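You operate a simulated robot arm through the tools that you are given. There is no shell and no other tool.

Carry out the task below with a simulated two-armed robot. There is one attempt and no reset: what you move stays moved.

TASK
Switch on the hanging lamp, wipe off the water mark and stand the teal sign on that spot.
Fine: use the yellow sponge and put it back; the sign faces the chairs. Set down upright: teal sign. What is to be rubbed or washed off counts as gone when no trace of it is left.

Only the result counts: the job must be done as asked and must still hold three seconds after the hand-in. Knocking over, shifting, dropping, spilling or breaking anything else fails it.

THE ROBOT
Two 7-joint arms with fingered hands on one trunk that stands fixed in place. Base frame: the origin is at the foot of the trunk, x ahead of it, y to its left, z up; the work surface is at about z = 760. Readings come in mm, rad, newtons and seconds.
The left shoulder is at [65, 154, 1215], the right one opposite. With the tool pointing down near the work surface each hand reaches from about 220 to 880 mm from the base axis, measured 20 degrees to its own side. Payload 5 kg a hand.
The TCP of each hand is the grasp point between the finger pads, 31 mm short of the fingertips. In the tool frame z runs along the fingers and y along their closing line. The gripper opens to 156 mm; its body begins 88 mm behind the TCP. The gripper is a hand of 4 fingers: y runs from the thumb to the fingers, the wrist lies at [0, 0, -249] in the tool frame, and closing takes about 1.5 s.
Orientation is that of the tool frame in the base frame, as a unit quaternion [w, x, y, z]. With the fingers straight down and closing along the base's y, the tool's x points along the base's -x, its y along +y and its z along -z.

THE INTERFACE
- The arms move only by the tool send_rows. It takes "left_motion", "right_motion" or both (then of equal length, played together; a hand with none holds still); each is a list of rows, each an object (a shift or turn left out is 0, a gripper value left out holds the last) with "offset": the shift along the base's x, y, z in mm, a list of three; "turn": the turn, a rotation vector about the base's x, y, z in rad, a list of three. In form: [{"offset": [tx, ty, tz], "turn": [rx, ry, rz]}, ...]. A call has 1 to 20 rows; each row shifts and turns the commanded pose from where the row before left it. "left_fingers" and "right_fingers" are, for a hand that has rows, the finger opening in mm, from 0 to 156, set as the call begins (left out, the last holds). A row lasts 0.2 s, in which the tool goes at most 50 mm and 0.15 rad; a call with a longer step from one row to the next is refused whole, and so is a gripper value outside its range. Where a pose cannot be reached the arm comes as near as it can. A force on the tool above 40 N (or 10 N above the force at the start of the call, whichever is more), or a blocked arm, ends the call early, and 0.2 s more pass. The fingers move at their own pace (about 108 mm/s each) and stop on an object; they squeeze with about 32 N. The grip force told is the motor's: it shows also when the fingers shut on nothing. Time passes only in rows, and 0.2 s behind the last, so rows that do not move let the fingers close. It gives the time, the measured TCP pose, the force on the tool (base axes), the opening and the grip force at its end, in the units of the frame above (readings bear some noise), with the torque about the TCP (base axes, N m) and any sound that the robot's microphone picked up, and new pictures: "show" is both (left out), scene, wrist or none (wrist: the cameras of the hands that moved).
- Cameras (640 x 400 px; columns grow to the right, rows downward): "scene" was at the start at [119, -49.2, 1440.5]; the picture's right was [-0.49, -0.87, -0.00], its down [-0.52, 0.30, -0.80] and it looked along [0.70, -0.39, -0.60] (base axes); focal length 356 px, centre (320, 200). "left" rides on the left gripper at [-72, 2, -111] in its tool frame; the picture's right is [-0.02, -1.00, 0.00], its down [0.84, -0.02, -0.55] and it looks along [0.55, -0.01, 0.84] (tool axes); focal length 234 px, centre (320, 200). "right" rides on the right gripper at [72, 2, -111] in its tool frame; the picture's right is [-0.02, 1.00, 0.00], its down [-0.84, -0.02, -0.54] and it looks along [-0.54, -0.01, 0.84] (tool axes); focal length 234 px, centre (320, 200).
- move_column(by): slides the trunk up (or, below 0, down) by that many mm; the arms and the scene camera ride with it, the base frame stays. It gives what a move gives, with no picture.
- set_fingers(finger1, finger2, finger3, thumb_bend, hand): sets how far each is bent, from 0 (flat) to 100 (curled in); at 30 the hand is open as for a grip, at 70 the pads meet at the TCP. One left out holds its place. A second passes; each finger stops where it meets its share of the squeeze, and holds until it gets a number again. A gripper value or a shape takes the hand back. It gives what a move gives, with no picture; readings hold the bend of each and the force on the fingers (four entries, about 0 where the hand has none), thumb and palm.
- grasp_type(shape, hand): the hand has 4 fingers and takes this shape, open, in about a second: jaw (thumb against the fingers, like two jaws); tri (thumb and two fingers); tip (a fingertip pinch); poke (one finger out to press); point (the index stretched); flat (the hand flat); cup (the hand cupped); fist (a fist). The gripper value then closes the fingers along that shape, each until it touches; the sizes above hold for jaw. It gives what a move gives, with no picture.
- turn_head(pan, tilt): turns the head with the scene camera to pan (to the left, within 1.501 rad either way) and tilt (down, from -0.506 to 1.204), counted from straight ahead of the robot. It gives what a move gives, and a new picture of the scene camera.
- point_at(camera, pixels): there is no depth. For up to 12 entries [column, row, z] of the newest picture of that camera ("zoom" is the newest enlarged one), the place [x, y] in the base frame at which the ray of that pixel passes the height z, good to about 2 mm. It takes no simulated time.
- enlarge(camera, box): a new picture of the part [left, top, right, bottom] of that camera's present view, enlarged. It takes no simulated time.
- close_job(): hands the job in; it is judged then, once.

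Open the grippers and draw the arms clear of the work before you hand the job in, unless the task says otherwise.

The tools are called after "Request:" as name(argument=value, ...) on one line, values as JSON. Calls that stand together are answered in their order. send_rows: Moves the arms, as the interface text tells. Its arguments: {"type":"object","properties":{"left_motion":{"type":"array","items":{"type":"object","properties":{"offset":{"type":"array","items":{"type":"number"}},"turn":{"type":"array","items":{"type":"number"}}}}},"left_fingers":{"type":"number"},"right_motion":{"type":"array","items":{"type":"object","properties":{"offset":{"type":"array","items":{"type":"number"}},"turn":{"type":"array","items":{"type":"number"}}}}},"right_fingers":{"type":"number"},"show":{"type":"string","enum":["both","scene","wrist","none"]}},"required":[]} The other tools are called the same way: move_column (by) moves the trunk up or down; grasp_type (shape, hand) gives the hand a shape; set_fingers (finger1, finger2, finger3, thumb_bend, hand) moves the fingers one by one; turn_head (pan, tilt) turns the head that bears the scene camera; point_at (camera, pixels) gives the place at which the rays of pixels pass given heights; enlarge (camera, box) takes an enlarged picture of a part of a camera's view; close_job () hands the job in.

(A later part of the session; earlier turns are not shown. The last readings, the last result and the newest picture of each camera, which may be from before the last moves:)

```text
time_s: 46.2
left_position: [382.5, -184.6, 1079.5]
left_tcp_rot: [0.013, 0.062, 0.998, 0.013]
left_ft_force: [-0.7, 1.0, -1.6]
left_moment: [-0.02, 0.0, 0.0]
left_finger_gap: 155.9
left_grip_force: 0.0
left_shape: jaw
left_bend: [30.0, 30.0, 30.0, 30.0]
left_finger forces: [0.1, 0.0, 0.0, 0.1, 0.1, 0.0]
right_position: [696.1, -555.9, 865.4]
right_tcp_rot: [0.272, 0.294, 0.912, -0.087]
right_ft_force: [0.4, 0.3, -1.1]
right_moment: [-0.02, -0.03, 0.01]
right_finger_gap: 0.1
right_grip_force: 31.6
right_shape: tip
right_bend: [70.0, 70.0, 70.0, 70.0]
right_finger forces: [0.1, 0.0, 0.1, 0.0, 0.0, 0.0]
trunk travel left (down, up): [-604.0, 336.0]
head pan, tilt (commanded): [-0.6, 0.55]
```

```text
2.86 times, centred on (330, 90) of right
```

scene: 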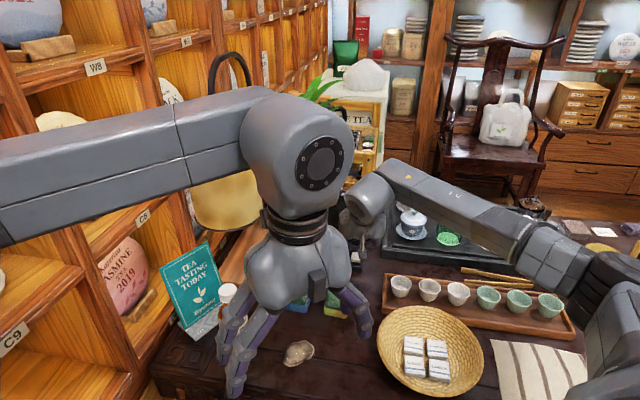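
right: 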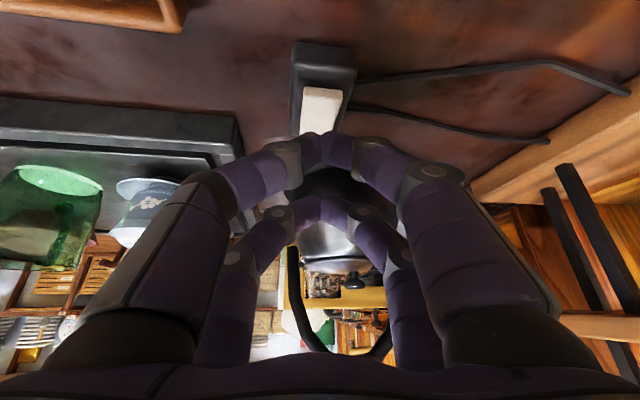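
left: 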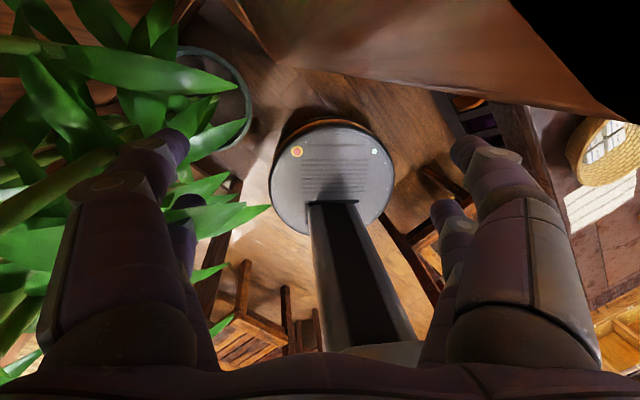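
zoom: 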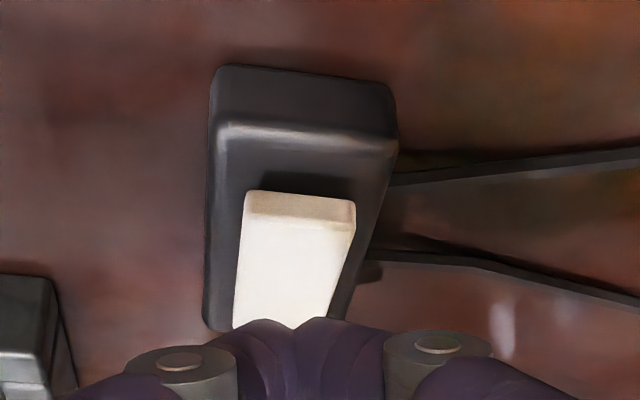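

The tip pair hovers over the block; the near end of the block shows an overhang shadow. I lower straight down slowly, expecting contact near TCP z = 835.

Request:
send_rows(right_motion=[{"offset": [0, 0, -3]}, {"offset": [0, 0, -5]}, {"offset": [0, 0, -5]}, {"offset": [0, 0, -5]}, {"offset": [0, 0, -4]}, {"offset": [0, 0, -3]}, {"offset": [0, 0, -2]}, {"offset": [0, 0, -2]}, {"offset": [0, 0, -2]}, {"offset": [0, 0, 0]}], right_fingers=0, show="both")

```text
time_s: 48.4
left_position: [380.9, -185.0, 1079.5]
left_tcp_rot: [0.014, 0.061, 0.998, 0.013]
left_ft_force: [0.1, -0.5, 0.1]
left_moment: [-0.01, 0.0, -0.01]
left_finger_gap: 156.1
left_grip_force: 0.1
left_shape: jaw
left_bend: [30.0, 30.0, 30.0, 30.0]
left_finger forces: [0.0, 0.0, 0.0, 0.1, 0.0, 0.0]
right_position: [695.8, -557.5, 833.9]
right_tcp_rot: [0.272, 0.294, 0.912, -0.086]
right_ft_force: [0.5, 0.6, 0.9]
right_moment: [-0.03, -0.01, 0.03]
right_finger_gap: 0.0
right_grip_force: 31.9
right_shape: tip
right_bend: [70.0, 70.0, 70.0, 70.0]
right_finger forces: [0.0, 0.0, 0.0, 0.0, 0.0, 0.1]
trunk travel left (down, up): [-604.0, 336.0]
head pan, tilt (commanded): [-0.6, 0.55]
heard: click
```

scene: 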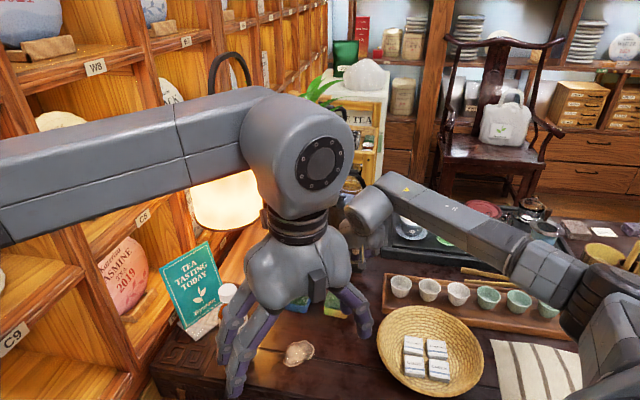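
right: 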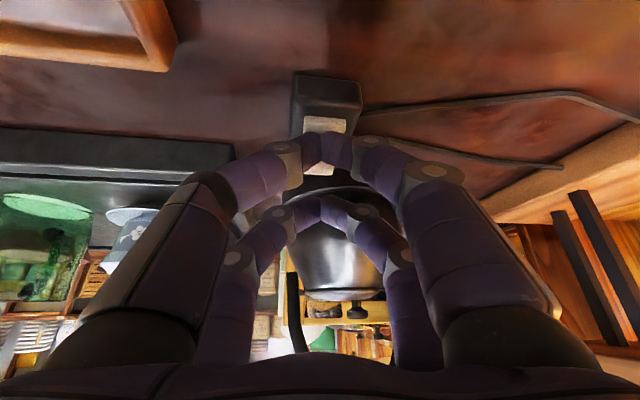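

A click was heard and the lamp shade at (228,195) now glows. I retreat straight up and back from the switch.

Request:
send_rows(right_motion=[{"offset": [0, 0, 3]}, {"offset": [0, 0, 6]}, {"offset": [0, 0, 8]}, {"offset": [-2, 0, 10]}, {"offset": [-5, 2, 11]}, {"offset": [-8, 4, 11]}, {"offset": [-8, 5, 11]}, {"offset": [-9, 6, 11]}, {"offset": [-9, 6, 11]}, {"offset": [-9, 6, 11]}, {"offset": [-9, 6, 11]}, {"offset": [-9, 6, 11]}, {"offset": [-9, 6, 9]}, {"offset": [-6, 4, 6]}, {"offset": [-3, 2, 3]}, {"offset": [0, 0, 0]}], right_fingers=0, show="scene")

```text
time_s: 51.8
left_position: [382.0, -184.0, 1078.6]
left_tcp_rot: [0.015, 0.061, 0.998, 0.013]
left_ft_force: [0.6, 0.5, -1.5]
left_moment: [-0.02, 0.03, -0.01]
left_finger_gap: 155.8
left_grip_force: 0.1
left_shape: jaw
left_bend: [30.0, 30.0, 30.0, 30.0]
left_finger forces: [0.0, 0.0, 0.0, 0.0, 0.0, 0.1]
right_position: [608.7, -504.7, 966.4]
right_tcp_rot: [0.272, 0.293, 0.913, -0.087]
right_ft_force: [0.4, 0.1, 0.0]
right_moment: [0.0, 0.0, 0.03]
right_finger_gap: 0.1
right_grip_force: 32.4
right_shape: tip
right_bend: [70.0, 70.0, 70.0, 70.0]
right_finger forces: [0.0, 0.1, 0.0, 0.0, 0.0, 0.0]
trunk travel left (down, up): [-604.0, 336.0]
head pan, tilt (commanded): [-0.6, 0.55]
```

scene: 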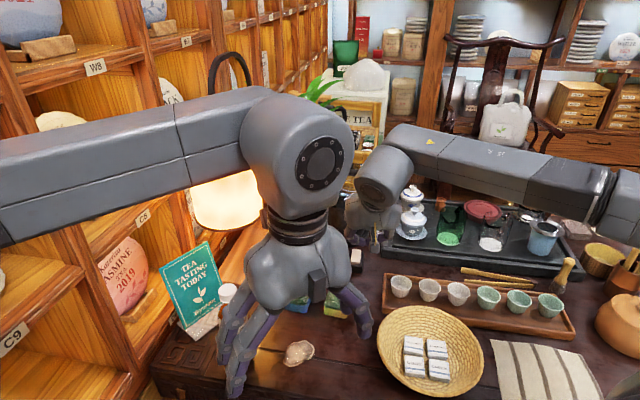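

Lamp stays lit. I move the left hand slowly left, out of the right arm's work space and out of the sponge view.

Request:
send_rows(left_motion=[{"offset": [1, 3, 0]}, {"offset": [2, 6, 1]}, {"offset": [3, 8, 1]}, {"offset": [3, 8, 1]}, {"offset": [3, 8, 1]}, {"offset": [3, 8, 1]}, {"offset": [3, 8, 1]}, {"offset": [3, 8, 1]}, {"offset": [3, 8, 1]}, {"offset": [3, 8, 1]}, {"offset": [3, 8, 1]}, {"offset": [3, 8, 1]}, {"offset": [3, 8, 1]}, {"offset": [3, 8, 1]}, {"offset": [2, 6, 1]}, {"offset": [1, 3, 0]}, {"offset": [0, 0, 0]}], show="none")

Request:
turn_head(pan=-0.6, tilt=0.85)

```text
time_s: 55.4
left_position: [423.4, -70.6, 1093.2]
left_tcp_rot: [0.014, 0.062, 0.998, 0.013]
left_ft_force: [0.7, 0.1, -0.1]
left_moment: [-0.03, 0.0, 0.05]
left_finger_gap: 155.9
left_grip_force: 0.1
left_shape: jaw
left_bend: [30.0, 30.0, 30.0, 30.0]
left_finger forces: [0.0, 0.0, 0.0, 0.0, 0.0, 0.1]
right_position: [609.7, -504.0, 967.3]
right_tcp_rot: [0.272, 0.294, 0.912, -0.087]
right_ft_force: [-0.1, 0.6, -0.2]
right_moment: [-0.01, 0.03, -0.01]
right_finger_gap: 0.0
right_grip_force: 32.0
right_shape: tip
right_bend: [70.0, 70.0, 70.0, 70.0]
right_finger forces: [0.0, 0.0, 0.0, 0.0, 0.0, 0.0]
trunk travel left (down, up): [-604.0, 336.0]
head pan, tilt (commanded): [-0.6, 0.55]
```

```text
time_s: 56.2
left_position: [424.0, -71.7, 1092.6]
left_tcp_rot: [0.014, 0.062, 0.998, 0.014]
left_ft_force: [0.4, 0.2, -0.4]
left_moment: [-0.01, 0.02, 0.01]
left_finger_gap: 155.8
left_grip_force: 0.1
left_shape: jaw
left_bend: [30.0, 30.0, 30.0, 30.0]
left_finger forces: [0.0, 0.1, 0.0, 0.0, 0.0, 0.0]
right_position: [609.4, -505.5, 967.3]
right_tcp_rot: [0.272, 0.294, 0.912, -0.087]
right_ft_force: [-0.2, 0.7, 1.1]
right_moment: [-0.01, -0.01, -0.03]
right_finger_gap: 0.2
right_grip_force: 32.0
right_shape: tip
right_bend: [70.0, 70.0, 70.0, 70.0]
right_finger forces: [0.1, 0.0, 0.0, 0.0, 0.1, 0.0]
trunk travel left (down, up): [-604.0, 336.0]
head pan, tilt (commanded): [-0.6, 0.85]
```

scene: 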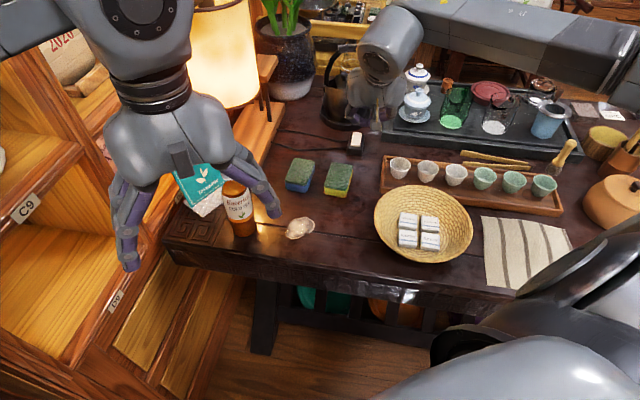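

Both sponges and the mark are clear now. I enlarge the sponge and mark area to measure the yellow sponge's corners.

Request:
enlarge(camera="scene", box=[270, 140, 390, 250])

```text
3.64 times, centred on (330, 195) of scene
```

zoom: 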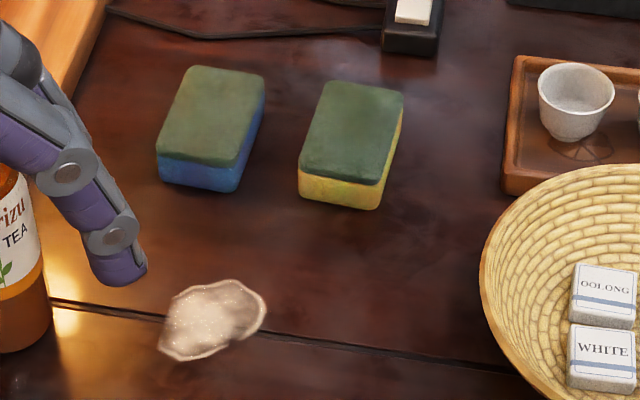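

I measure the sponge corners and the mark's outline in this enlarged picture.

Request:
point_at(camera="zoom", pixels=[[299, 197, 760], [300, 171, 790], [300, 171, 800], [377, 210, 760], [380, 185, 790], [326, 80, 795], [404, 93, 795], [158, 348, 760], [266, 300, 760], [225, 279, 760], [200, 362, 760], [212, 318, 760]])

Request:
point_at(camera="zoom", pixels=[[180, 65, 795], [265, 78, 795], [237, 165, 795], [157, 155, 795], [42, 345, 760], [20, 270, 760], [515, 190, 760], [485, 260, 760]])

```text
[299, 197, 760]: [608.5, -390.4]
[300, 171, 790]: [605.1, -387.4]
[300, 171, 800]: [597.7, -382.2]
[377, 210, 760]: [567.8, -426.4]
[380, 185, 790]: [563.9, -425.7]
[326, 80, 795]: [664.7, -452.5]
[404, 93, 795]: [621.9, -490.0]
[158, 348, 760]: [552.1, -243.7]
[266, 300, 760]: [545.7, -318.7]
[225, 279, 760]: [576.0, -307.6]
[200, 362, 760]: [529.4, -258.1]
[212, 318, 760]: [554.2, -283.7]
```

```text
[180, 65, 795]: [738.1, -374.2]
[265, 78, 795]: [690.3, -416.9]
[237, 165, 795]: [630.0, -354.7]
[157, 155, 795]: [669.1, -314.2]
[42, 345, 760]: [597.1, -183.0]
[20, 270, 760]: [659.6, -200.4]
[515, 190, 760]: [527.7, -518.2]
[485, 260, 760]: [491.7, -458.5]
```

The yellow sponge is about 92×56×28 mm, centred near [617,-441] with its long axis along (0.69,-0.73). I open the right hand to jaw and turn it upright above the sponge with its closing line along the long axis.

Request:
grasp_type(hand="right", shape="jaw")

Request:
send_rows(right_motion=[{"offset": [0, 1, 0], "turn": [-0.0007, 0.01, 0.022]}, {"offset": [0, 3, 0], "turn": [-0.0014, 0.0208, 0.0446]}, {"offset": [0, 3, 0], "turn": [-0.0014, 0.0208, 0.0446]}, {"offset": [0, 3, 0], "turn": [-0.0014, 0.0208, 0.0446]}, {"offset": [0, 3, 0], "turn": [-0.0014, 0.0208, 0.0446]}, {"offset": [0, 3, 0], "turn": [-0.0014, 0.0208, 0.0446]}, {"offset": [0, 3, 0], "turn": [-0.0014, 0.0208, 0.0446]}, {"offset": [0, 3, 0], "turn": [-0.0014, 0.0208, 0.0446]}, {"offset": [0, 3, 0], "turn": [-0.0014, 0.0208, 0.0446]}, {"offset": [0, 3, 0], "turn": [-0.0014, 0.0208, 0.0446]}, {"offset": [0, 3, 0], "turn": [-0.0014, 0.0208, 0.0446]}, {"offset": [0, 3, 0], "turn": [-0.0014, 0.0208, 0.0446]}, {"offset": [0, 3, 0], "turn": [-0.0014, 0.0208, 0.0446]}, {"offset": [0, 3, 0], "turn": [-0.0014, 0.0208, 0.0446]}, {"offset": [0, 3, 0], "turn": [-0.0014, 0.0208, 0.0446]}, {"offset": [0, 3, 0], "turn": [-0.0014, 0.0208, 0.0446]}, {"offset": [0, 3, 0], "turn": [-0.0014, 0.0208, 0.0446]}, {"offset": [0, 2, 0], "turn": [-0.0014, 0.0208, 0.0446]}, {"offset": [0, 1, 0], "turn": [-0.0007, 0.01, 0.022]}, {"offset": [0, 0, 0]}], show="scene")

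```text
time_s: 57.1
left_position: [424.3, -70.5, 1091.4]
left_tcp_rot: [0.013, 0.062, 0.998, 0.014]
left_ft_force: [-0.4, 0.1, -0.5]
left_moment: [-0.01, -0.02, 0.01]
left_finger_gap: 156.2
left_grip_force: 0.1
left_shape: jaw
left_bend: [30.0, 30.0, 30.0, 30.0]
left_finger forces: [0.0, 0.0, 0.1, 0.0, 0.1, 0.0]
right_position: [609.3, -505.3, 967.6]
right_tcp_rot: [0.272, 0.294, 0.912, -0.086]
right_ft_force: [0.0, 0.0, -0.3]
right_moment: [0.01, -0.01, 0.02]
right_finger_gap: 155.8
right_grip_force: 0.0
right_shape: jaw
right_bend: [30.0, 30.0, 30.0, 30.0]
right_finger forces: [0.0, 0.0, 0.0, 0.0, 0.1, 0.1]
trunk travel left (down, up): [-604.0, 336.0]
head pan, tilt (commanded): [-0.6, 0.85]
```

```text
time_s: 61.3
left_position: [424.0, -70.4, 1094.4]
left_tcp_rot: [0.014, 0.062, 0.998, 0.014]
left_ft_force: [-0.1, 0.4, 0.5]
left_moment: [0.01, 0.02, -0.01]
left_finger_gap: 156.0
left_grip_force: 0.0
left_shape: jaw
left_bend: [30.0, 30.0, 30.0, 30.0]
left_finger forces: [0.1, 0.0, 0.0, 0.0, 0.1, 0.0]
right_position: [609.5, -451.7, 967.5]
right_tcp_rot: [0.118, -0.109, 0.986, -0.036]
right_ft_force: [0.1, 1.2, 0.0]
right_moment: [-0.03, 0.05, -0.01]
right_finger_gap: 155.9
right_grip_force: 0.1
right_shape: jaw
right_bend: [30.0, 30.0, 30.0, 30.0]
right_finger forces: [0.1, 0.0, 0.0, 0.0, 0.0, 0.0]
trunk travel left (down, up): [-604.0, 336.0]
head pan, tilt (commanded): [-0.6, 0.85]
```

scene: 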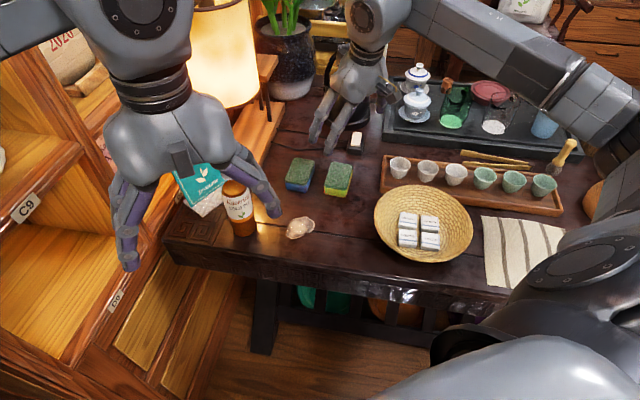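

Rotation proceeds well. I finish the turn and lower to about z = 925 over the sponge.

Request:
send_rows(right_motion=[{"offset": [0.5, 0.5, -1], "turn": [-0.0009, 0.0114, 0.0243]}, {"offset": [0.7, 1, -4], "turn": [-0.0019, 0.0227, 0.0485]}, {"offset": [0.7, 1, -4], "turn": [-0.0019, 0.0227, 0.0485]}, {"offset": [0.7, 1, -4], "turn": [-0.0019, 0.0227, 0.0485]}, {"offset": [0.7, 1, -4], "turn": [-0.0019, 0.0227, 0.0485]}, {"offset": [0.7, 1, -4], "turn": [-0.0019, 0.0227, 0.0485]}, {"offset": [0.7, 1, -4], "turn": [-0.0019, 0.0227, 0.0485]}, {"offset": [0.7, 1, -4], "turn": [-0.0019, 0.0227, 0.0485]}, {"offset": [0.7, 1, -4], "turn": [-0.0019, 0.0227, 0.0485]}, {"offset": [0.7, 1, -4], "turn": [-0.0019, 0.0227, 0.0485]}, {"offset": [0.5, 0.7, -3], "turn": [-0.0019, 0.0227, 0.0485]}, {"offset": [0, 0, -1], "turn": [-0.0009, 0.0114, 0.0243]}, {"offset": [0, 0, 0]}, {"offset": [0, 0, 0]}], show="both")

```text
time_s: 64.3
left_position: [425.5, -70.5, 1092.9]
left_tcp_rot: [0.014, 0.061, 0.998, 0.014]
left_ft_force: [-0.5, -0.9, -0.7]
left_moment: [0.0, 0.0, 0.0]
left_finger_gap: 156.1
left_grip_force: 0.0
left_shape: jaw
left_bend: [30.0, 30.0, 30.0, 30.0]
left_finger forces: [0.1, 0.0, 0.0, 0.0, 0.1, 0.0]
right_position: [616.6, -440.9, 926.0]
right_tcp_rot: [0.0, -0.369, 0.93, -0.001]
right_ft_force: [0.1, -0.9, 0.7]
right_moment: [0.02, 0.01, 0.01]
right_finger_gap: 155.7
right_grip_force: 0.2
right_shape: jaw
right_bend: [30.0, 30.0, 30.0, 30.0]
right_finger forces: [0.0, 0.0, 0.0, 0.0, 0.1, 0.0]
trunk travel left (down, up): [-604.0, 336.0]
head pan, tilt (commanded): [-0.6, 0.85]
```

scene: 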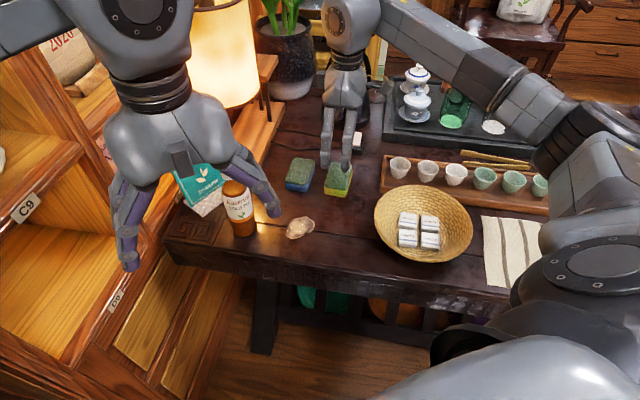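
right: 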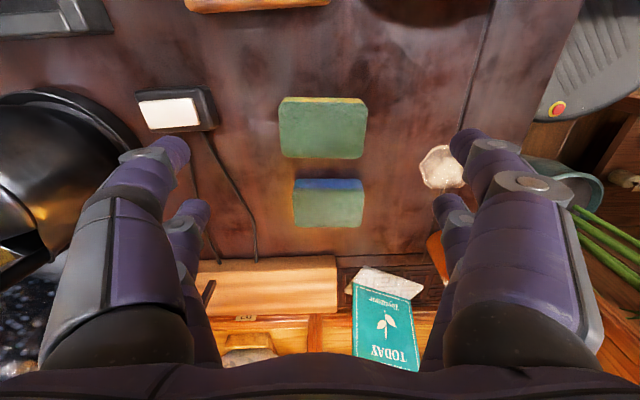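

The hand is squarely over the yellow sponge (its top centred near (324,130) in the right camera). I narrow the opening to 125 mm, shift a few mm to centre it and descend to z = 815.

Request:
send_rows(right_motion=[{"offset": [-1, 1, -2]}, {"offset": [-1, 1, -5]}, {"offset": [-1, 1.5, -8]}, {"offset": [0, 0, -9]}, {"offset": [0, 0, -9]}, {"offset": [0, 0, -9]}, {"offset": [0, 0, -9]}, {"offset": [0, 0, -9]}, {"offset": [0, 0, -9]}, {"offset": [0, 0, -9]}, {"offset": [0, 0, -9]}, {"offset": [0, 0, -9]}, {"offset": [0, 0, -8]}, {"offset": [0, 0, -5]}, {"offset": [0, 0, -2]}, {"offset": [0, 0, 0]}], right_fingers=125, show="both")

```text
time_s: 67.7
left_position: [423.2, -71.7, 1093.1]
left_tcp_rot: [0.014, 0.062, 0.998, 0.013]
left_ft_force: [-0.3, -0.1, -0.5]
left_moment: [0.01, 0.0, -0.04]
left_finger_gap: 156.1
left_grip_force: 0.0
left_shape: jaw
left_bend: [30.0, 30.0, 30.0, 30.0]
left_finger forces: [0.0, 0.1, 0.1, 0.1, 0.1, 0.0]
right_position: [613.8, -437.9, 813.7]
right_tcp_rot: [0.001, -0.369, 0.929, 0.0]
right_ft_force: [-0.4, -0.3, -0.6]
right_moment: [0.0, 0.0, -0.01]
right_finger_gap: 125.2
right_grip_force: 0.0
right_shape: jaw
right_bend: [26.0, 26.0, 26.0, 47.0]
right_finger forces: [0.0, 0.0, 0.0, 0.0, 0.0, 0.0]
trunk travel left (down, up): [-604.0, 336.0]
head pan, tilt (commanded): [-0.6, 0.85]
```

scene: 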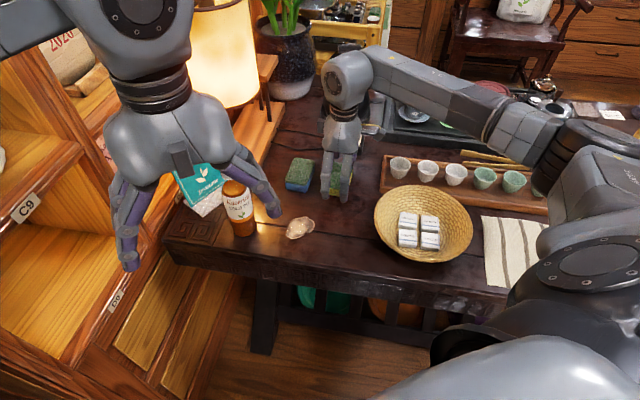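
right: 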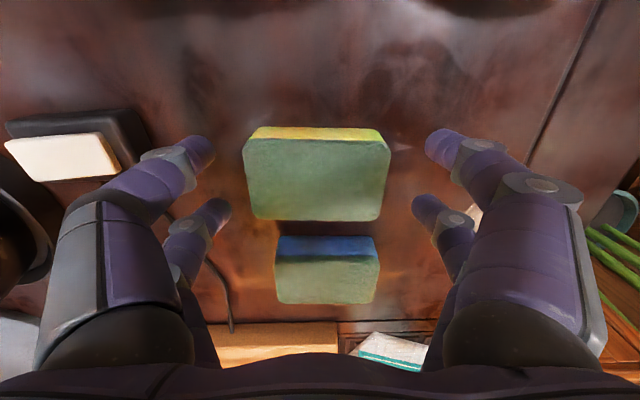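

Fingers bracket the sponge ends (sponge columns 243–391, tips at 210 and 430). I lower the last 16 mm and check the force.

Request:
send_rows(right_motion=[{"offset": [0, 0, -3]}, {"offset": [0, 0, -4]}, {"offset": [0, 0, -4]}, {"offset": [0, 0, -3]}, {"offset": [0, 0, -2]}, {"offset": [0, 0, 0]}], right_fingers=125, show="wrist")

```text
time_s: 69.1
left_position: [424.0, -69.4, 1093.5]
left_tcp_rot: [0.013, 0.061, 0.998, 0.014]
left_ft_force: [0.0, 0.0, -0.5]
left_moment: [-0.02, 0.01, 0.01]
left_finger_gap: 156.1
left_grip_force: 0.0
left_shape: jaw
left_bend: [30.0, 30.0, 30.0, 30.0]
left_finger forces: [0.0, 0.0, 0.0, 0.0, 0.0, 0.0]
right_position: [614.0, -437.9, 797.2]
right_tcp_rot: [0.0, -0.369, 0.929, -0.001]
right_ft_force: [0.3, 0.3, -0.5]
right_moment: [-0.01, -0.03, 0.02]
right_finger_gap: 125.3
right_grip_force: 0.1
right_shape: jaw
right_bend: [26.0, 26.0, 26.0, 47.0]
right_finger forces: [0.1, 0.0, 0.0, 0.1, 0.1, 0.0]
trunk travel left (down, up): [-604.0, 336.0]
head pan, tilt (commanded): [-0.6, 0.85]
```

right: 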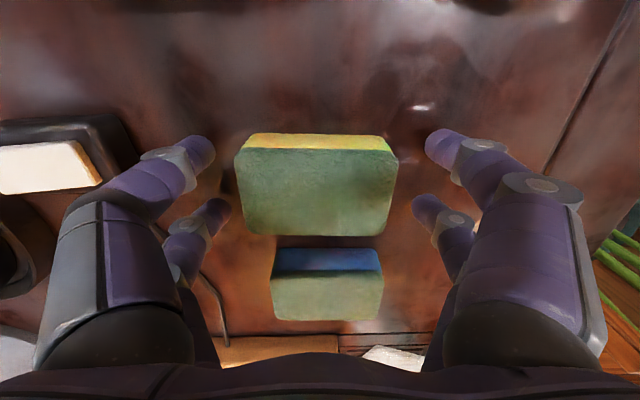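

Fingers are beside the sponge ends without contact. I close them on the sponge.

Request:
send_rows(right_motion=[{"offset": [0, 0, 0]}, {"offset": [0, 0, 0]}, {"offset": [0, 0, 0]}, {"offset": [0, 0, 0]}, {"offset": [0, 0, 0]}, {"offset": [0, 0, 0]}], right_fingers=70, show="wrist")

```text
time_s: 70.5
left_position: [424.1, -70.1, 1092.3]
left_tcp_rot: [0.014, 0.062, 0.998, 0.014]
left_ft_force: [-0.2, 0.2, 0.0]
left_moment: [0.01, -0.02, 0.0]
left_finger_gap: 155.8
left_grip_force: 0.1
left_shape: jaw
left_bend: [30.0, 30.0, 30.0, 30.0]
left_finger forces: [0.0, 0.0, 0.0, 0.1, 0.1, 0.1]
right_position: [614.2, -438.9, 798.0]
right_tcp_rot: [0.0, -0.369, 0.929, 0.0]
right_ft_force: [-0.3, -0.1, -0.7]
right_moment: [-0.02, -0.02, -0.02]
right_finger_gap: 82.5
right_grip_force: 31.7
right_shape: jaw
right_bend: [72.0, 72.0, 72.0, 70.0]
right_finger forces: [29.2, 29.1, 28.9, 0.0, 29.3, 0.0]
trunk travel left (down, up): [-604.0, 336.0]
head pan, tilt (commanded): [-0.6, 0.85]
```

right: 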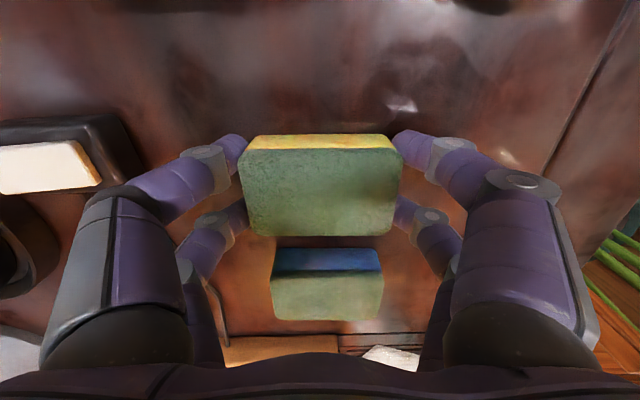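

The sponge is held (gap 82.5 mm, about 29 N). I lift it 45 mm and carry it slowly over to the mark.

Request:
send_rows(right_motion=[{"offset": [0, 0, 2]}, {"offset": [0, 0, 5]}, {"offset": [0, 0, 8]}, {"offset": [0, 0, 9]}, {"offset": [0, 0, 9]}, {"offset": [-1, 2, 8]}, {"offset": [-3, 7, 4]}, {"offset": [-4, 10, 0]}, {"offset": [-4, 10, 0]}, {"offset": [-4, 10, 0]}, {"offset": [-4, 10, 0]}, {"offset": [-4, 10, 0]}, {"offset": [-4, 10, 0]}, {"offset": [-4, 10, 0]}, {"offset": [-4, 10, 0]}, {"offset": [-4, 10, 0]}, {"offset": [-4, 10, 0]}, {"offset": [-3, 7, 0]}, {"offset": [-1, 3, 0]}, {"offset": [0, 0, 0]}], right_fingers=70, show="both")

```text
time_s: 74.7
left_position: [425.0, -70.1, 1093.4]
left_tcp_rot: [0.013, 0.062, 0.998, 0.013]
left_ft_force: [0.1, -0.5, -0.1]
left_moment: [0.01, -0.02, -0.01]
left_finger_gap: 156.2
left_grip_force: 0.0
left_shape: jaw
left_bend: [30.0, 30.0, 30.0, 30.0]
left_finger forces: [0.1, 0.0, 0.0, 0.1, 0.1, 0.0]
right_position: [565.3, -319.7, 843.6]
right_tcp_rot: [0.001, -0.369, 0.93, -0.001]
right_ft_force: [-0.7, -0.1, -0.8]
right_moment: [0.02, 0.01, -0.02]
right_finger_gap: 82.2
right_grip_force: 32.2
right_shape: jaw
right_bend: [72.0, 72.0, 72.0, 70.0]
right_finger forces: [29.1, 29.1, 28.9, 0.0, 29.3, 0.1]
trunk travel left (down, up): [-604.0, 336.0]
head pan, tilt (commanded): [-0.6, 0.85]
```

scene: 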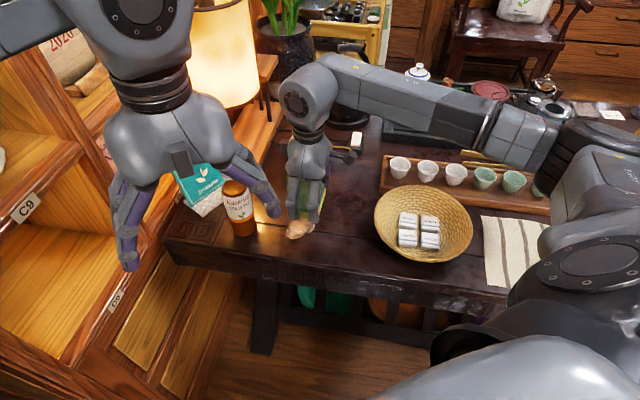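
right: 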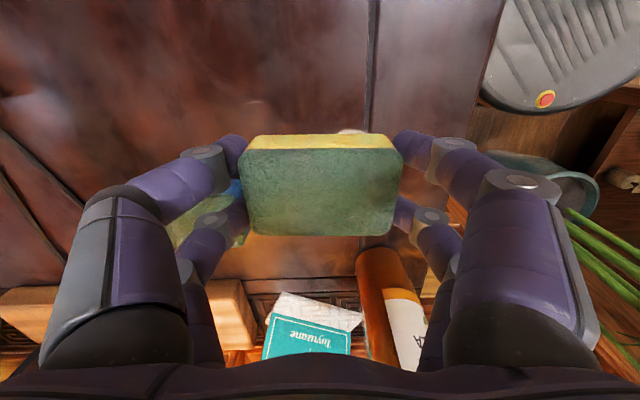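

The mark is next to the sponge's near side and the bottle is at (390,310) behind. I move the last bit over the mark and lower to just above the table.

Request:
send_rows(right_motion=[{"offset": [-1, 3, 0]}, {"offset": [-2, 6, 0]}, {"offset": [-3, 9, 0]}, {"offset": [-3, 9, 0]}, {"offset": [-2, 6, -2]}, {"offset": [-1, 3, -4]}, {"offset": [0, 0, -7]}, {"offset": [0, 0, -8]}, {"offset": [0, 0, -8]}, {"offset": [0, 0, -6]}, {"offset": [0, 0, -3]}, {"offset": [0, 0, -2]}, {"offset": [0, 0, 0]}], right_fingers=70, show="both")

```text
time_s: 77.5
left_position: [426.0, -70.0, 1093.1]
left_tcp_rot: [0.014, 0.062, 0.998, 0.014]
left_ft_force: [0.2, 0.2, 0.2]
left_moment: [0.02, 0.02, 0.05]
left_finger_gap: 155.9
left_grip_force: 0.0
left_shape: jaw
left_bend: [30.0, 30.0, 30.0, 30.0]
left_finger forces: [0.1, 0.0, 0.1, 0.0, 0.0, 0.0]
right_position: [553.8, -282.9, 804.2]
right_tcp_rot: [0.0, -0.368, 0.93, -0.001]
right_ft_force: [0.8, 1.2, -0.3]
right_moment: [-0.01, 0.02, 0.0]
right_finger_gap: 82.4
right_grip_force: 32.3
right_shape: jaw
right_bend: [72.0, 72.0, 72.0, 70.0]
right_finger forces: [29.1, 29.1, 28.9, 0.0, 29.3, 0.0]
trunk travel left (down, up): [-604.0, 336.0]
head pan, tilt (commanded): [-0.6, 0.85]
```

scene: 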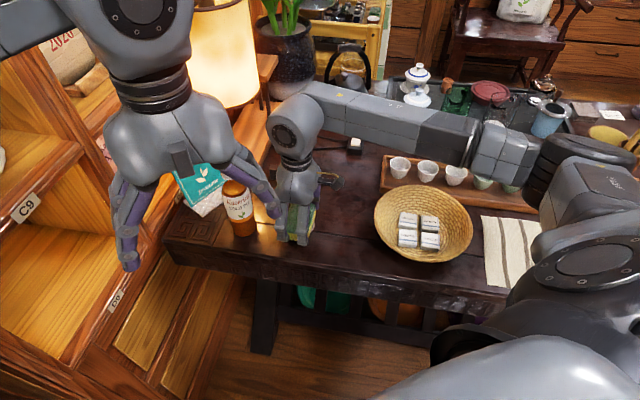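
right: 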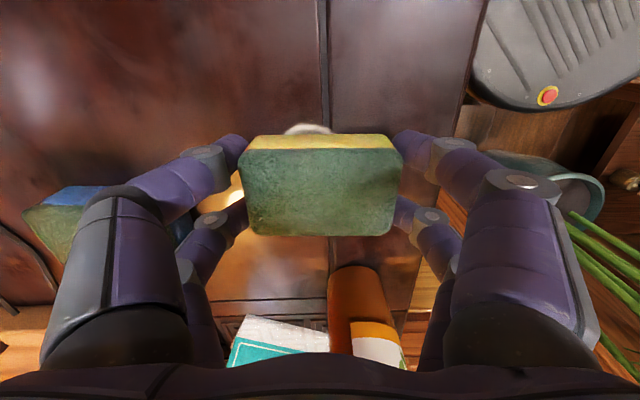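

The sponge hovers about 6 mm over the mark, with a sliver of it visible at (308,128). I lower slowly until it touches.

Request:
send_rows(right_motion=[{"offset": [0, 0, -2]}, {"offset": [0, 0, -2]}, {"offset": [0, 0, -2]}, {"offset": [0, 0, -1]}, {"offset": [0, 0, -1]}, {"offset": [0, 0, 0]}], right_fingers=70, show="none")

```text
time_s: 78.9
left_position: [425.1, -70.2, 1093.1]
left_tcp_rot: [0.014, 0.062, 0.998, 0.013]
left_ft_force: [0.2, -0.3, 0.8]
left_moment: [0.03, 0.01, 0.02]
left_finger_gap: 156.0
left_grip_force: 0.0
left_shape: jaw
left_bend: [30.0, 30.0, 30.0, 30.0]
left_finger forces: [0.0, 0.0, 0.1, 0.0, 0.0, 0.0]
right_position: [553.9, -283.5, 798.8]
right_tcp_rot: [0.002, -0.369, 0.929, -0.001]
right_ft_force: [0.3, -3.1, 12.2]
right_moment: [-0.24, 0.1, 0.02]
right_finger_gap: 82.5
right_grip_force: 31.6
right_shape: jaw
right_bend: [72.0, 72.0, 72.0, 70.0]
right_finger forces: [30.2, 29.2, 29.7, 0.0, 31.4, 0.1]
trunk travel left (down, up): [-604.0, 336.0]
head pan, tilt (commanded): [-0.6, 0.85]
```

The sponge touches with about 12 N. I rub back and forth along the long axis, then shift toward the near side.

Request:
send_rows(right_motion=[{"offset": [3, -3, 0]}, {"offset": [5.5, -5.8, 0]}, {"offset": [5.5, -5.8, 0]}, {"offset": [2.5, -2.5, 0]}, {"offset": [-5.5, 5.8, 0]}, {"offset": [-5.5, 5.8, 0]}, {"offset": [-5.5, 5.8, 0]}, {"offset": [-5.5, 5.8, 0]}, {"offset": [-5.5, 5.8, 0]}, {"offset": [-5.5, 5.8, 0]}, {"offset": [5.5, -5.8, 0]}, {"offset": [5.5, -5.8, 0]}, {"offset": [5.5, -5.8, 0]}, {"offset": [-5.1, -4.8, 0]}, {"offset": [-5.1, -4.8, 0]}, {"offset": [-5.1, -4.8, 0]}, {"offset": [5.5, -5.8, 0]}, {"offset": [5.5, -5.8, 0]}, {"offset": [5.5, -5.8, 0]}, {"offset": [0, 0, 0]}], right_fingers=70, show="wrist")

```text
time_s: 83.1
left_position: [422.7, -68.2, 1093.7]
left_tcp_rot: [0.015, 0.062, 0.998, 0.013]
left_ft_force: [0.1, 0.0, -1.0]
left_moment: [-0.02, 0.03, 0.0]
left_finger_gap: 156.1
left_grip_force: 0.1
left_shape: jaw
left_bend: [30.0, 30.0, 30.0, 30.0]
left_finger forces: [0.0, 0.0, 0.1, 0.0, 0.0, 0.0]
right_position: [555.8, -313.7, 796.9]
right_tcp_rot: [0.001, -0.369, 0.929, -0.001]
right_ft_force: [-10.3, 7.5, 16.8]
right_moment: [0.2, 0.42, -0.04]
right_finger_gap: 81.0
right_grip_force: 32.4
right_shape: jaw
right_bend: [73.0, 73.0, 73.0, 71.0]
right_finger forces: [35.3, 35.3, 28.7, 0.0, 29.4, 0.0]
trunk travel left (down, up): [-604.0, 336.0]
head pan, tilt (commanded): [-0.6, 0.85]
```

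right: 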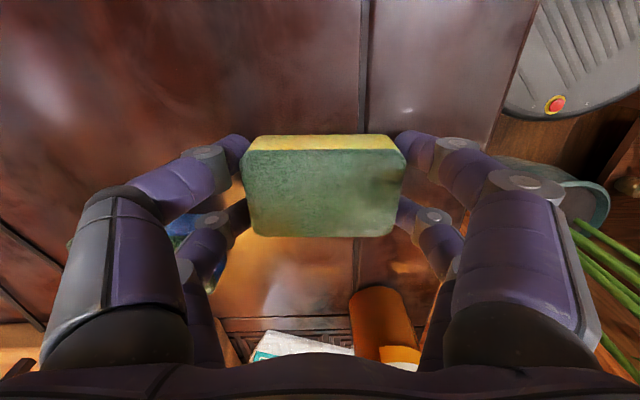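

The visible part around the sponge looks cleaner. I continue strokes across the rest of the mark, including the far side toward the bottle by a small amount.

Request:
send_rows(right_motion=[{"offset": [-5.5, 5.8, 0]}, {"offset": [-5.5, 5.8, 0]}, {"offset": [-5.5, 5.8, 0]}, {"offset": [-5.5, 5.8, 0]}, {"offset": [-5.5, 5.8, 0]}, {"offset": [-5.5, 5.8, 0]}, {"offset": [5.1, 4.8, 0]}, {"offset": [5.1, 4.8, 0]}, {"offset": [5.1, 4.8, 0]}, {"offset": [5.1, 4.8, 0]}, {"offset": [5.1, 4.8, 0]}, {"offset": [5.5, -5.8, 0]}, {"offset": [5.5, -5.8, 0]}, {"offset": [5.5, -5.8, 0]}, {"offset": [5.5, -5.8, 0]}, {"offset": [5.5, -5.8, 0]}, {"offset": [5.5, -5.8, 0]}, {"offset": [-5.1, -4.8, 0]}, {"offset": [-5.1, -4.8, 0]}, {"offset": [0, 0, 0]}], right_fingers=70, show="both")

```text
time_s: 87.3
left_position: [423.8, -70.0, 1092.9]
left_tcp_rot: [0.014, 0.062, 0.998, 0.013]
left_ft_force: [0.0, -0.3, 0.0]
left_moment: [0.03, 0.01, 0.0]
left_finger_gap: 156.1
left_grip_force: 0.1
left_shape: jaw
left_bend: [30.0, 30.0, 30.0, 30.0]
left_finger forces: [0.0, 0.0, 0.1, 0.1, 0.0, 0.0]
right_position: [571.5, -300.9, 796.3]
right_tcp_rot: [0.001, -0.369, 0.93, -0.001]
right_ft_force: [2.6, 1.3, 5.4]
right_moment: [0.0, -0.02, -0.03]
right_finger_gap: 82.1
right_grip_force: 32.2
right_shape: jaw
right_bend: [73.0, 73.0, 73.0, 70.0]
right_finger forces: [31.9, 31.6, 32.2, 0.0, 32.6, 0.1]
trunk travel left (down, up): [-604.0, 336.0]
head pan, tilt (commanded): [-0.6, 0.85]
```

scene: 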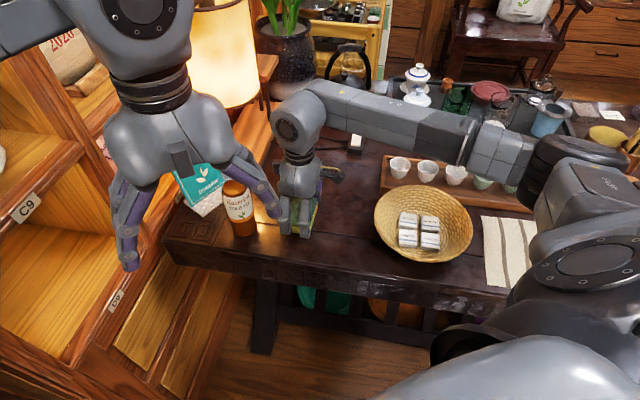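
right: 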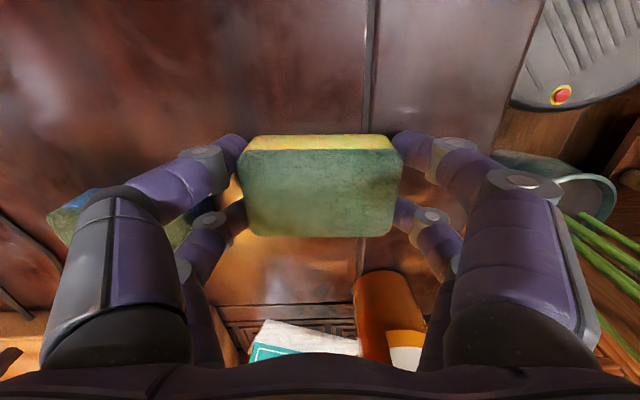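

Now I lift the sponge and draw it back toward its place to inspect the table where the mark was.

Request:
send_rows(right_motion=[{"offset": [0, 0, 2]}, {"offset": [0, 0, 5]}, {"offset": [0, 0, 8]}, {"offset": [0, 0, 9]}, {"offset": [0, 0, 9]}, {"offset": [1, -3, 8]}, {"offset": [2, -7, 4]}, {"offset": [3, -10, 0]}, {"offset": [3, -10, 0]}, {"offset": [3, -10, 0]}, {"offset": [4, -10, 0]}, {"offset": [4, -10, 0]}, {"offset": [4, -10, 0]}, {"offset": [4, -10, 0]}, {"offset": [4, -10, 0]}, {"offset": [4, -10, 0]}, {"offset": [4, -10, 0]}, {"offset": [3, -7, 0]}, {"offset": [1, -3, 0]}, {"offset": [0, 0, 0]}], right_fingers=70, show="both")

Request:
enlarge(camera="scene", box=[240, 170, 380, 270])

```text
time_s: 91.5
left_position: [425.5, -70.6, 1093.3]
left_tcp_rot: [0.015, 0.061, 0.998, 0.012]
left_ft_force: [0.5, 0.0, 0.3]
left_moment: [-0.02, -0.02, -0.01]
left_finger_gap: 156.1
left_grip_force: 0.0
left_shape: jaw
left_bend: [30.0, 30.0, 30.0, 30.0]
left_finger forces: [0.0, 0.0, 0.1, 0.0, 0.0, 0.0]
right_position: [613.3, -421.0, 841.0]
right_tcp_rot: [0.002, -0.369, 0.93, 0.0]
right_ft_force: [-1.1, 0.0, 0.2]
right_moment: [-0.03, 0.02, -0.02]
right_finger_gap: 82.3
right_grip_force: 32.0
right_shape: jaw
right_bend: [73.0, 73.0, 73.0, 70.0]
right_finger forces: [32.0, 32.1, 32.0, 0.0, 32.3, 0.1]
trunk travel left (down, up): [-604.0, 336.0]
head pan, tilt (commanded): [-0.6, 0.85]
```

scene: 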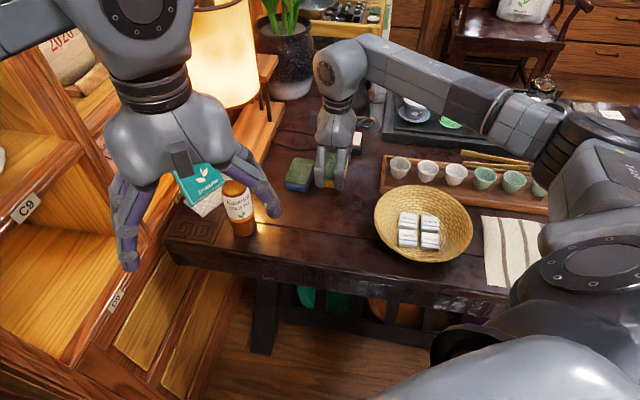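
right: 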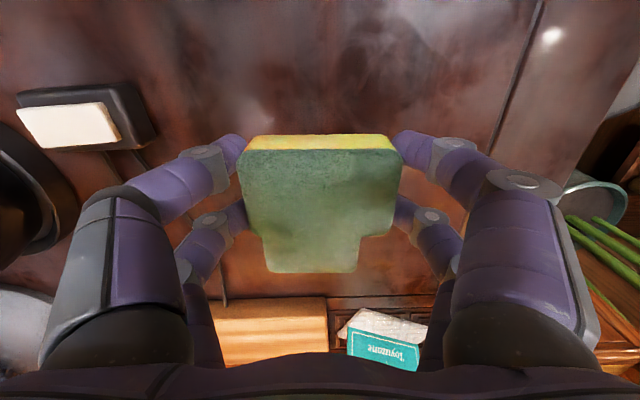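

```text
4.00 times, centred on (310, 220) of scene
```

zoom: 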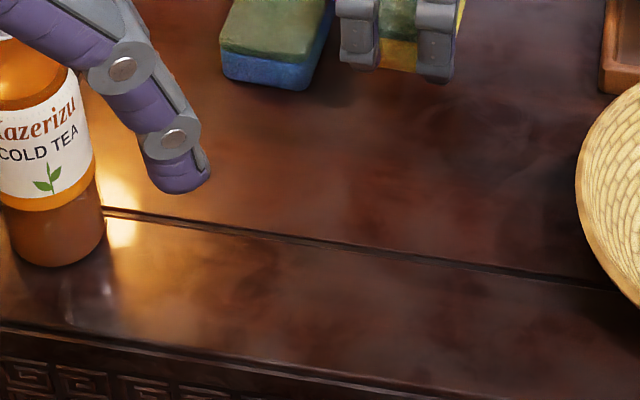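

The mark seems wiped away. I zoom closer at the spot to check for traces.

Request:
enlarge(camera="scene", box=[260, 200, 340, 255])

Request:
enlarge(camera="left", box=[320, 0, 640, 200])

```text
7.27 times, centred on (300, 228) of scene
```

zoom: 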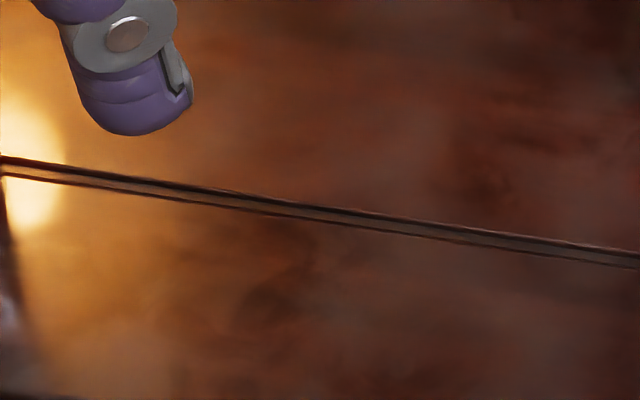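

```text
2.00 times, centred on (480, 100) of left
```

zoom: 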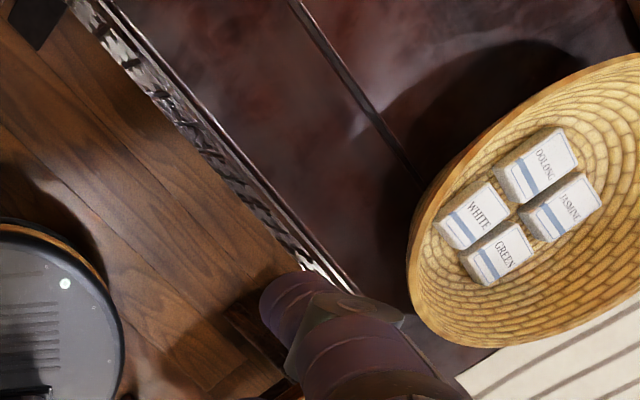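

No trace is visible. I bring the sponge back over its original spot [615.5,-440] and lower it to the table.

Request:
send_rows(right_motion=[{"offset": [0.5, -4, 0]}, {"offset": [0.7, -6, 0]}, {"offset": [0.6, -6, 0]}, {"offset": [0.4, -3, 0]}, {"offset": [0, 0, -3]}, {"offset": [0, 0, -6]}, {"offset": [0, 0, -8]}, {"offset": [0, 0, -8]}, {"offset": [0, 0, -6]}, {"offset": [0, 0, -4]}, {"offset": [0, 0, -3]}, {"offset": [0, 0, -2]}, {"offset": [0, 0, -1]}, {"offset": [0, 0, 0]}], right_fingers=70, show="wrist")

```text
time_s: 94.5
left_position: [426.0, -70.1, 1093.8]
left_tcp_rot: [0.014, 0.062, 0.998, 0.013]
left_ft_force: [0.7, -0.3, 0.0]
left_moment: [0.03, -0.02, -0.02]
left_finger_gap: 156.1
left_grip_force: 0.1
left_shape: jaw
left_bend: [30.0, 30.0, 30.0, 30.0]
left_finger forces: [0.0, 0.0, 0.0, 0.0, 0.0, 0.1]
right_position: [616.7, -438.8, 799.7]
right_tcp_rot: [0.0, -0.369, 0.93, -0.001]
right_ft_force: [-1.0, -0.4, -0.9]
right_moment: [0.0, 0.04, 0.01]
right_finger_gap: 82.1
right_grip_force: 31.9
right_shape: jaw
right_bend: [73.0, 73.0, 73.0, 70.0]
right_finger forces: [32.2, 32.0, 31.9, 0.0, 32.2, 0.1]
trunk travel left (down, up): [-604.0, 336.0]
head pan, tilt (commanded): [-0.6, 0.85]
```

right: 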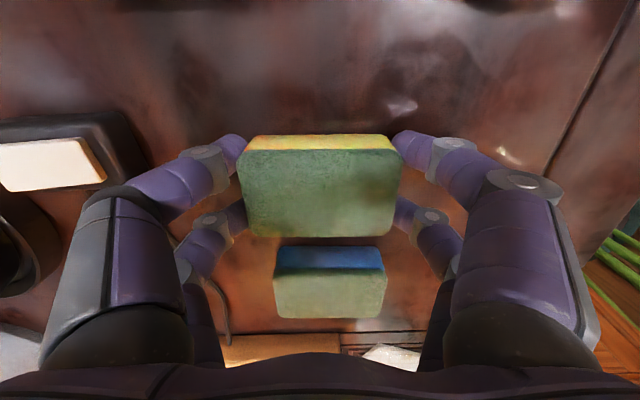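

The sponge is about 2 mm above the table at its old place. I lower the rest and check for contact.

Request:
send_rows(right_motion=[{"offset": [-0.4, -0.5, -1]}, {"offset": [-0.4, -0.5, -1]}, {"offset": [0, 0, -0.7]}, {"offset": [0, 0, 0]}], right_fingers=70, show="none")

```text
time_s: 95.5
left_position: [424.0, -70.0, 1094.6]
left_tcp_rot: [0.014, 0.062, 0.998, 0.014]
left_ft_force: [0.3, -0.4, 0.8]
left_moment: [-0.01, -0.03, 0.02]
left_finger_gap: 155.9
left_grip_force: 0.1
left_shape: jaw
left_bend: [30.0, 30.0, 30.0, 30.0]
left_finger forces: [0.0, 0.0, 0.0, 0.1, 0.0, 0.1]
right_position: [614.9, -440.4, 797.8]
right_tcp_rot: [0.002, -0.368, 0.93, 0.0]
right_ft_force: [0.3, -0.6, 0.6]
right_moment: [0.0, 0.01, -0.01]
right_finger_gap: 82.2
right_grip_force: 32.2
right_shape: jaw
right_bend: [73.0, 73.0, 73.0, 70.0]
right_finger forces: [32.0, 31.9, 31.9, 0.1, 32.1, 0.1]
trunk travel left (down, up): [-604.0, 336.0]
head pan, tilt (commanded): [-0.6, 0.85]
```

No contact force yet; I lower another couple of millimetres.

Request:
send_rows(right_motion=[{"offset": [0.2, 0.2, -0.7]}, {"offset": [0, 0, -0.7]}, {"offset": [0, 0, 0]}], right_fingers=70, show="none")

```text
time_s: 96.3
left_position: [424.9, -70.4, 1092.2]
left_tcp_rot: [0.014, 0.062, 0.998, 0.013]
left_ft_force: [0.2, 0.7, 0.5]
left_moment: [0.03, 0.01, -0.01]
left_finger_gap: 156.0
left_grip_force: 0.0
left_shape: jaw
left_bend: [30.0, 30.0, 30.0, 30.0]
left_finger forces: [0.1, 0.0, 0.1, 0.0, 0.0, 0.0]
right_position: [616.3, -439.9, 797.4]
right_tcp_rot: [0.001, -0.369, 0.929, 0.0]
right_ft_force: [-1.0, -1.9, 3.1]
right_moment: [-0.02, 0.05, 0.01]
right_finger_gap: 81.9
right_grip_force: 32.5
right_shape: jaw
right_bend: [73.0, 73.0, 73.0, 70.0]
right_finger forces: [32.0, 31.9, 32.0, 0.0, 32.4, 0.0]
trunk travel left (down, up): [-604.0, 336.0]
head pan, tilt (commanded): [-0.6, 0.85]
```

The sponge rests on the table (3 N up). I open the fingers to 125 mm and then rise straight up.

Request:
send_rows(right_motion=[{"offset": [0, 0, 0]}, {"offset": [0, 0, 0]}, {"offset": [0, 0, 0]}, {"offset": [0, 0, 0]}, {"offset": [0, 0, 0]}, {"offset": [0, 0, 2]}, {"offset": [0, 0, 5]}, {"offset": [0, 0, 8]}, {"offset": [0, 0, 9]}, {"offset": [0, 0, 10]}, {"offset": [0, 0, 10]}, {"offset": [0, 0, 10]}, {"offset": [0, 0, 10]}, {"offset": [0, 0, 10]}, {"offset": [0, 0, 10]}, {"offset": [0, 0, 10]}, {"offset": [0, 0, 9]}, {"offset": [0, 0, 6]}, {"offset": [0, 0, 3]}, {"offset": [0, 0, 0]}], right_fingers=125, show="both")

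```text
time_s: 100.5
left_position: [424.3, -70.3, 1093.2]
left_tcp_rot: [0.014, 0.062, 0.998, 0.013]
left_ft_force: [0.2, -1.3, -0.2]
left_moment: [0.03, -0.06, -0.03]
left_finger_gap: 155.9
left_grip_force: 0.0
left_shape: jaw
left_bend: [30.0, 30.0, 30.0, 30.0]
left_finger forces: [0.0, 0.0, 0.0, 0.0, 0.1, 0.0]
right_position: [616.6, -440.8, 908.6]
right_tcp_rot: [0.002, -0.37, 0.929, 0.0]
right_ft_force: [1.3, 0.7, -0.5]
right_moment: [-0.01, -0.03, 0.0]
right_finger_gap: 124.5
right_grip_force: 0.0
right_shape: jaw
right_bend: [26.0, 26.0, 26.0, 47.0]
right_finger forces: [0.0, 0.1, 0.0, 0.0, 0.0, 0.0]
trunk travel left (down, up): [-604.0, 336.0]
head pan, tilt (commanded): [-0.6, 0.85]
```

scene: 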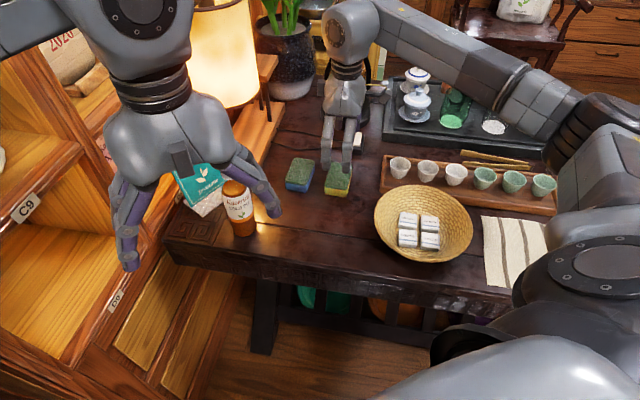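
right: 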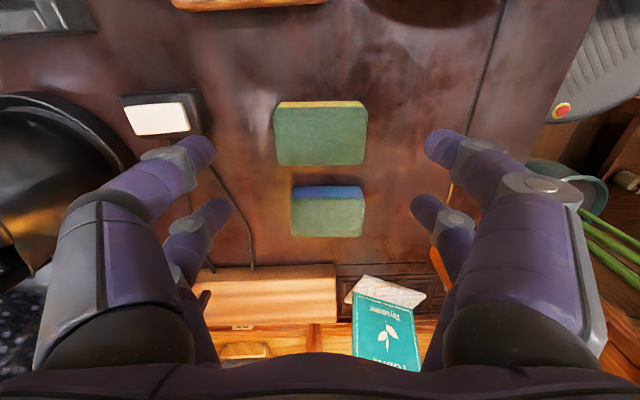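

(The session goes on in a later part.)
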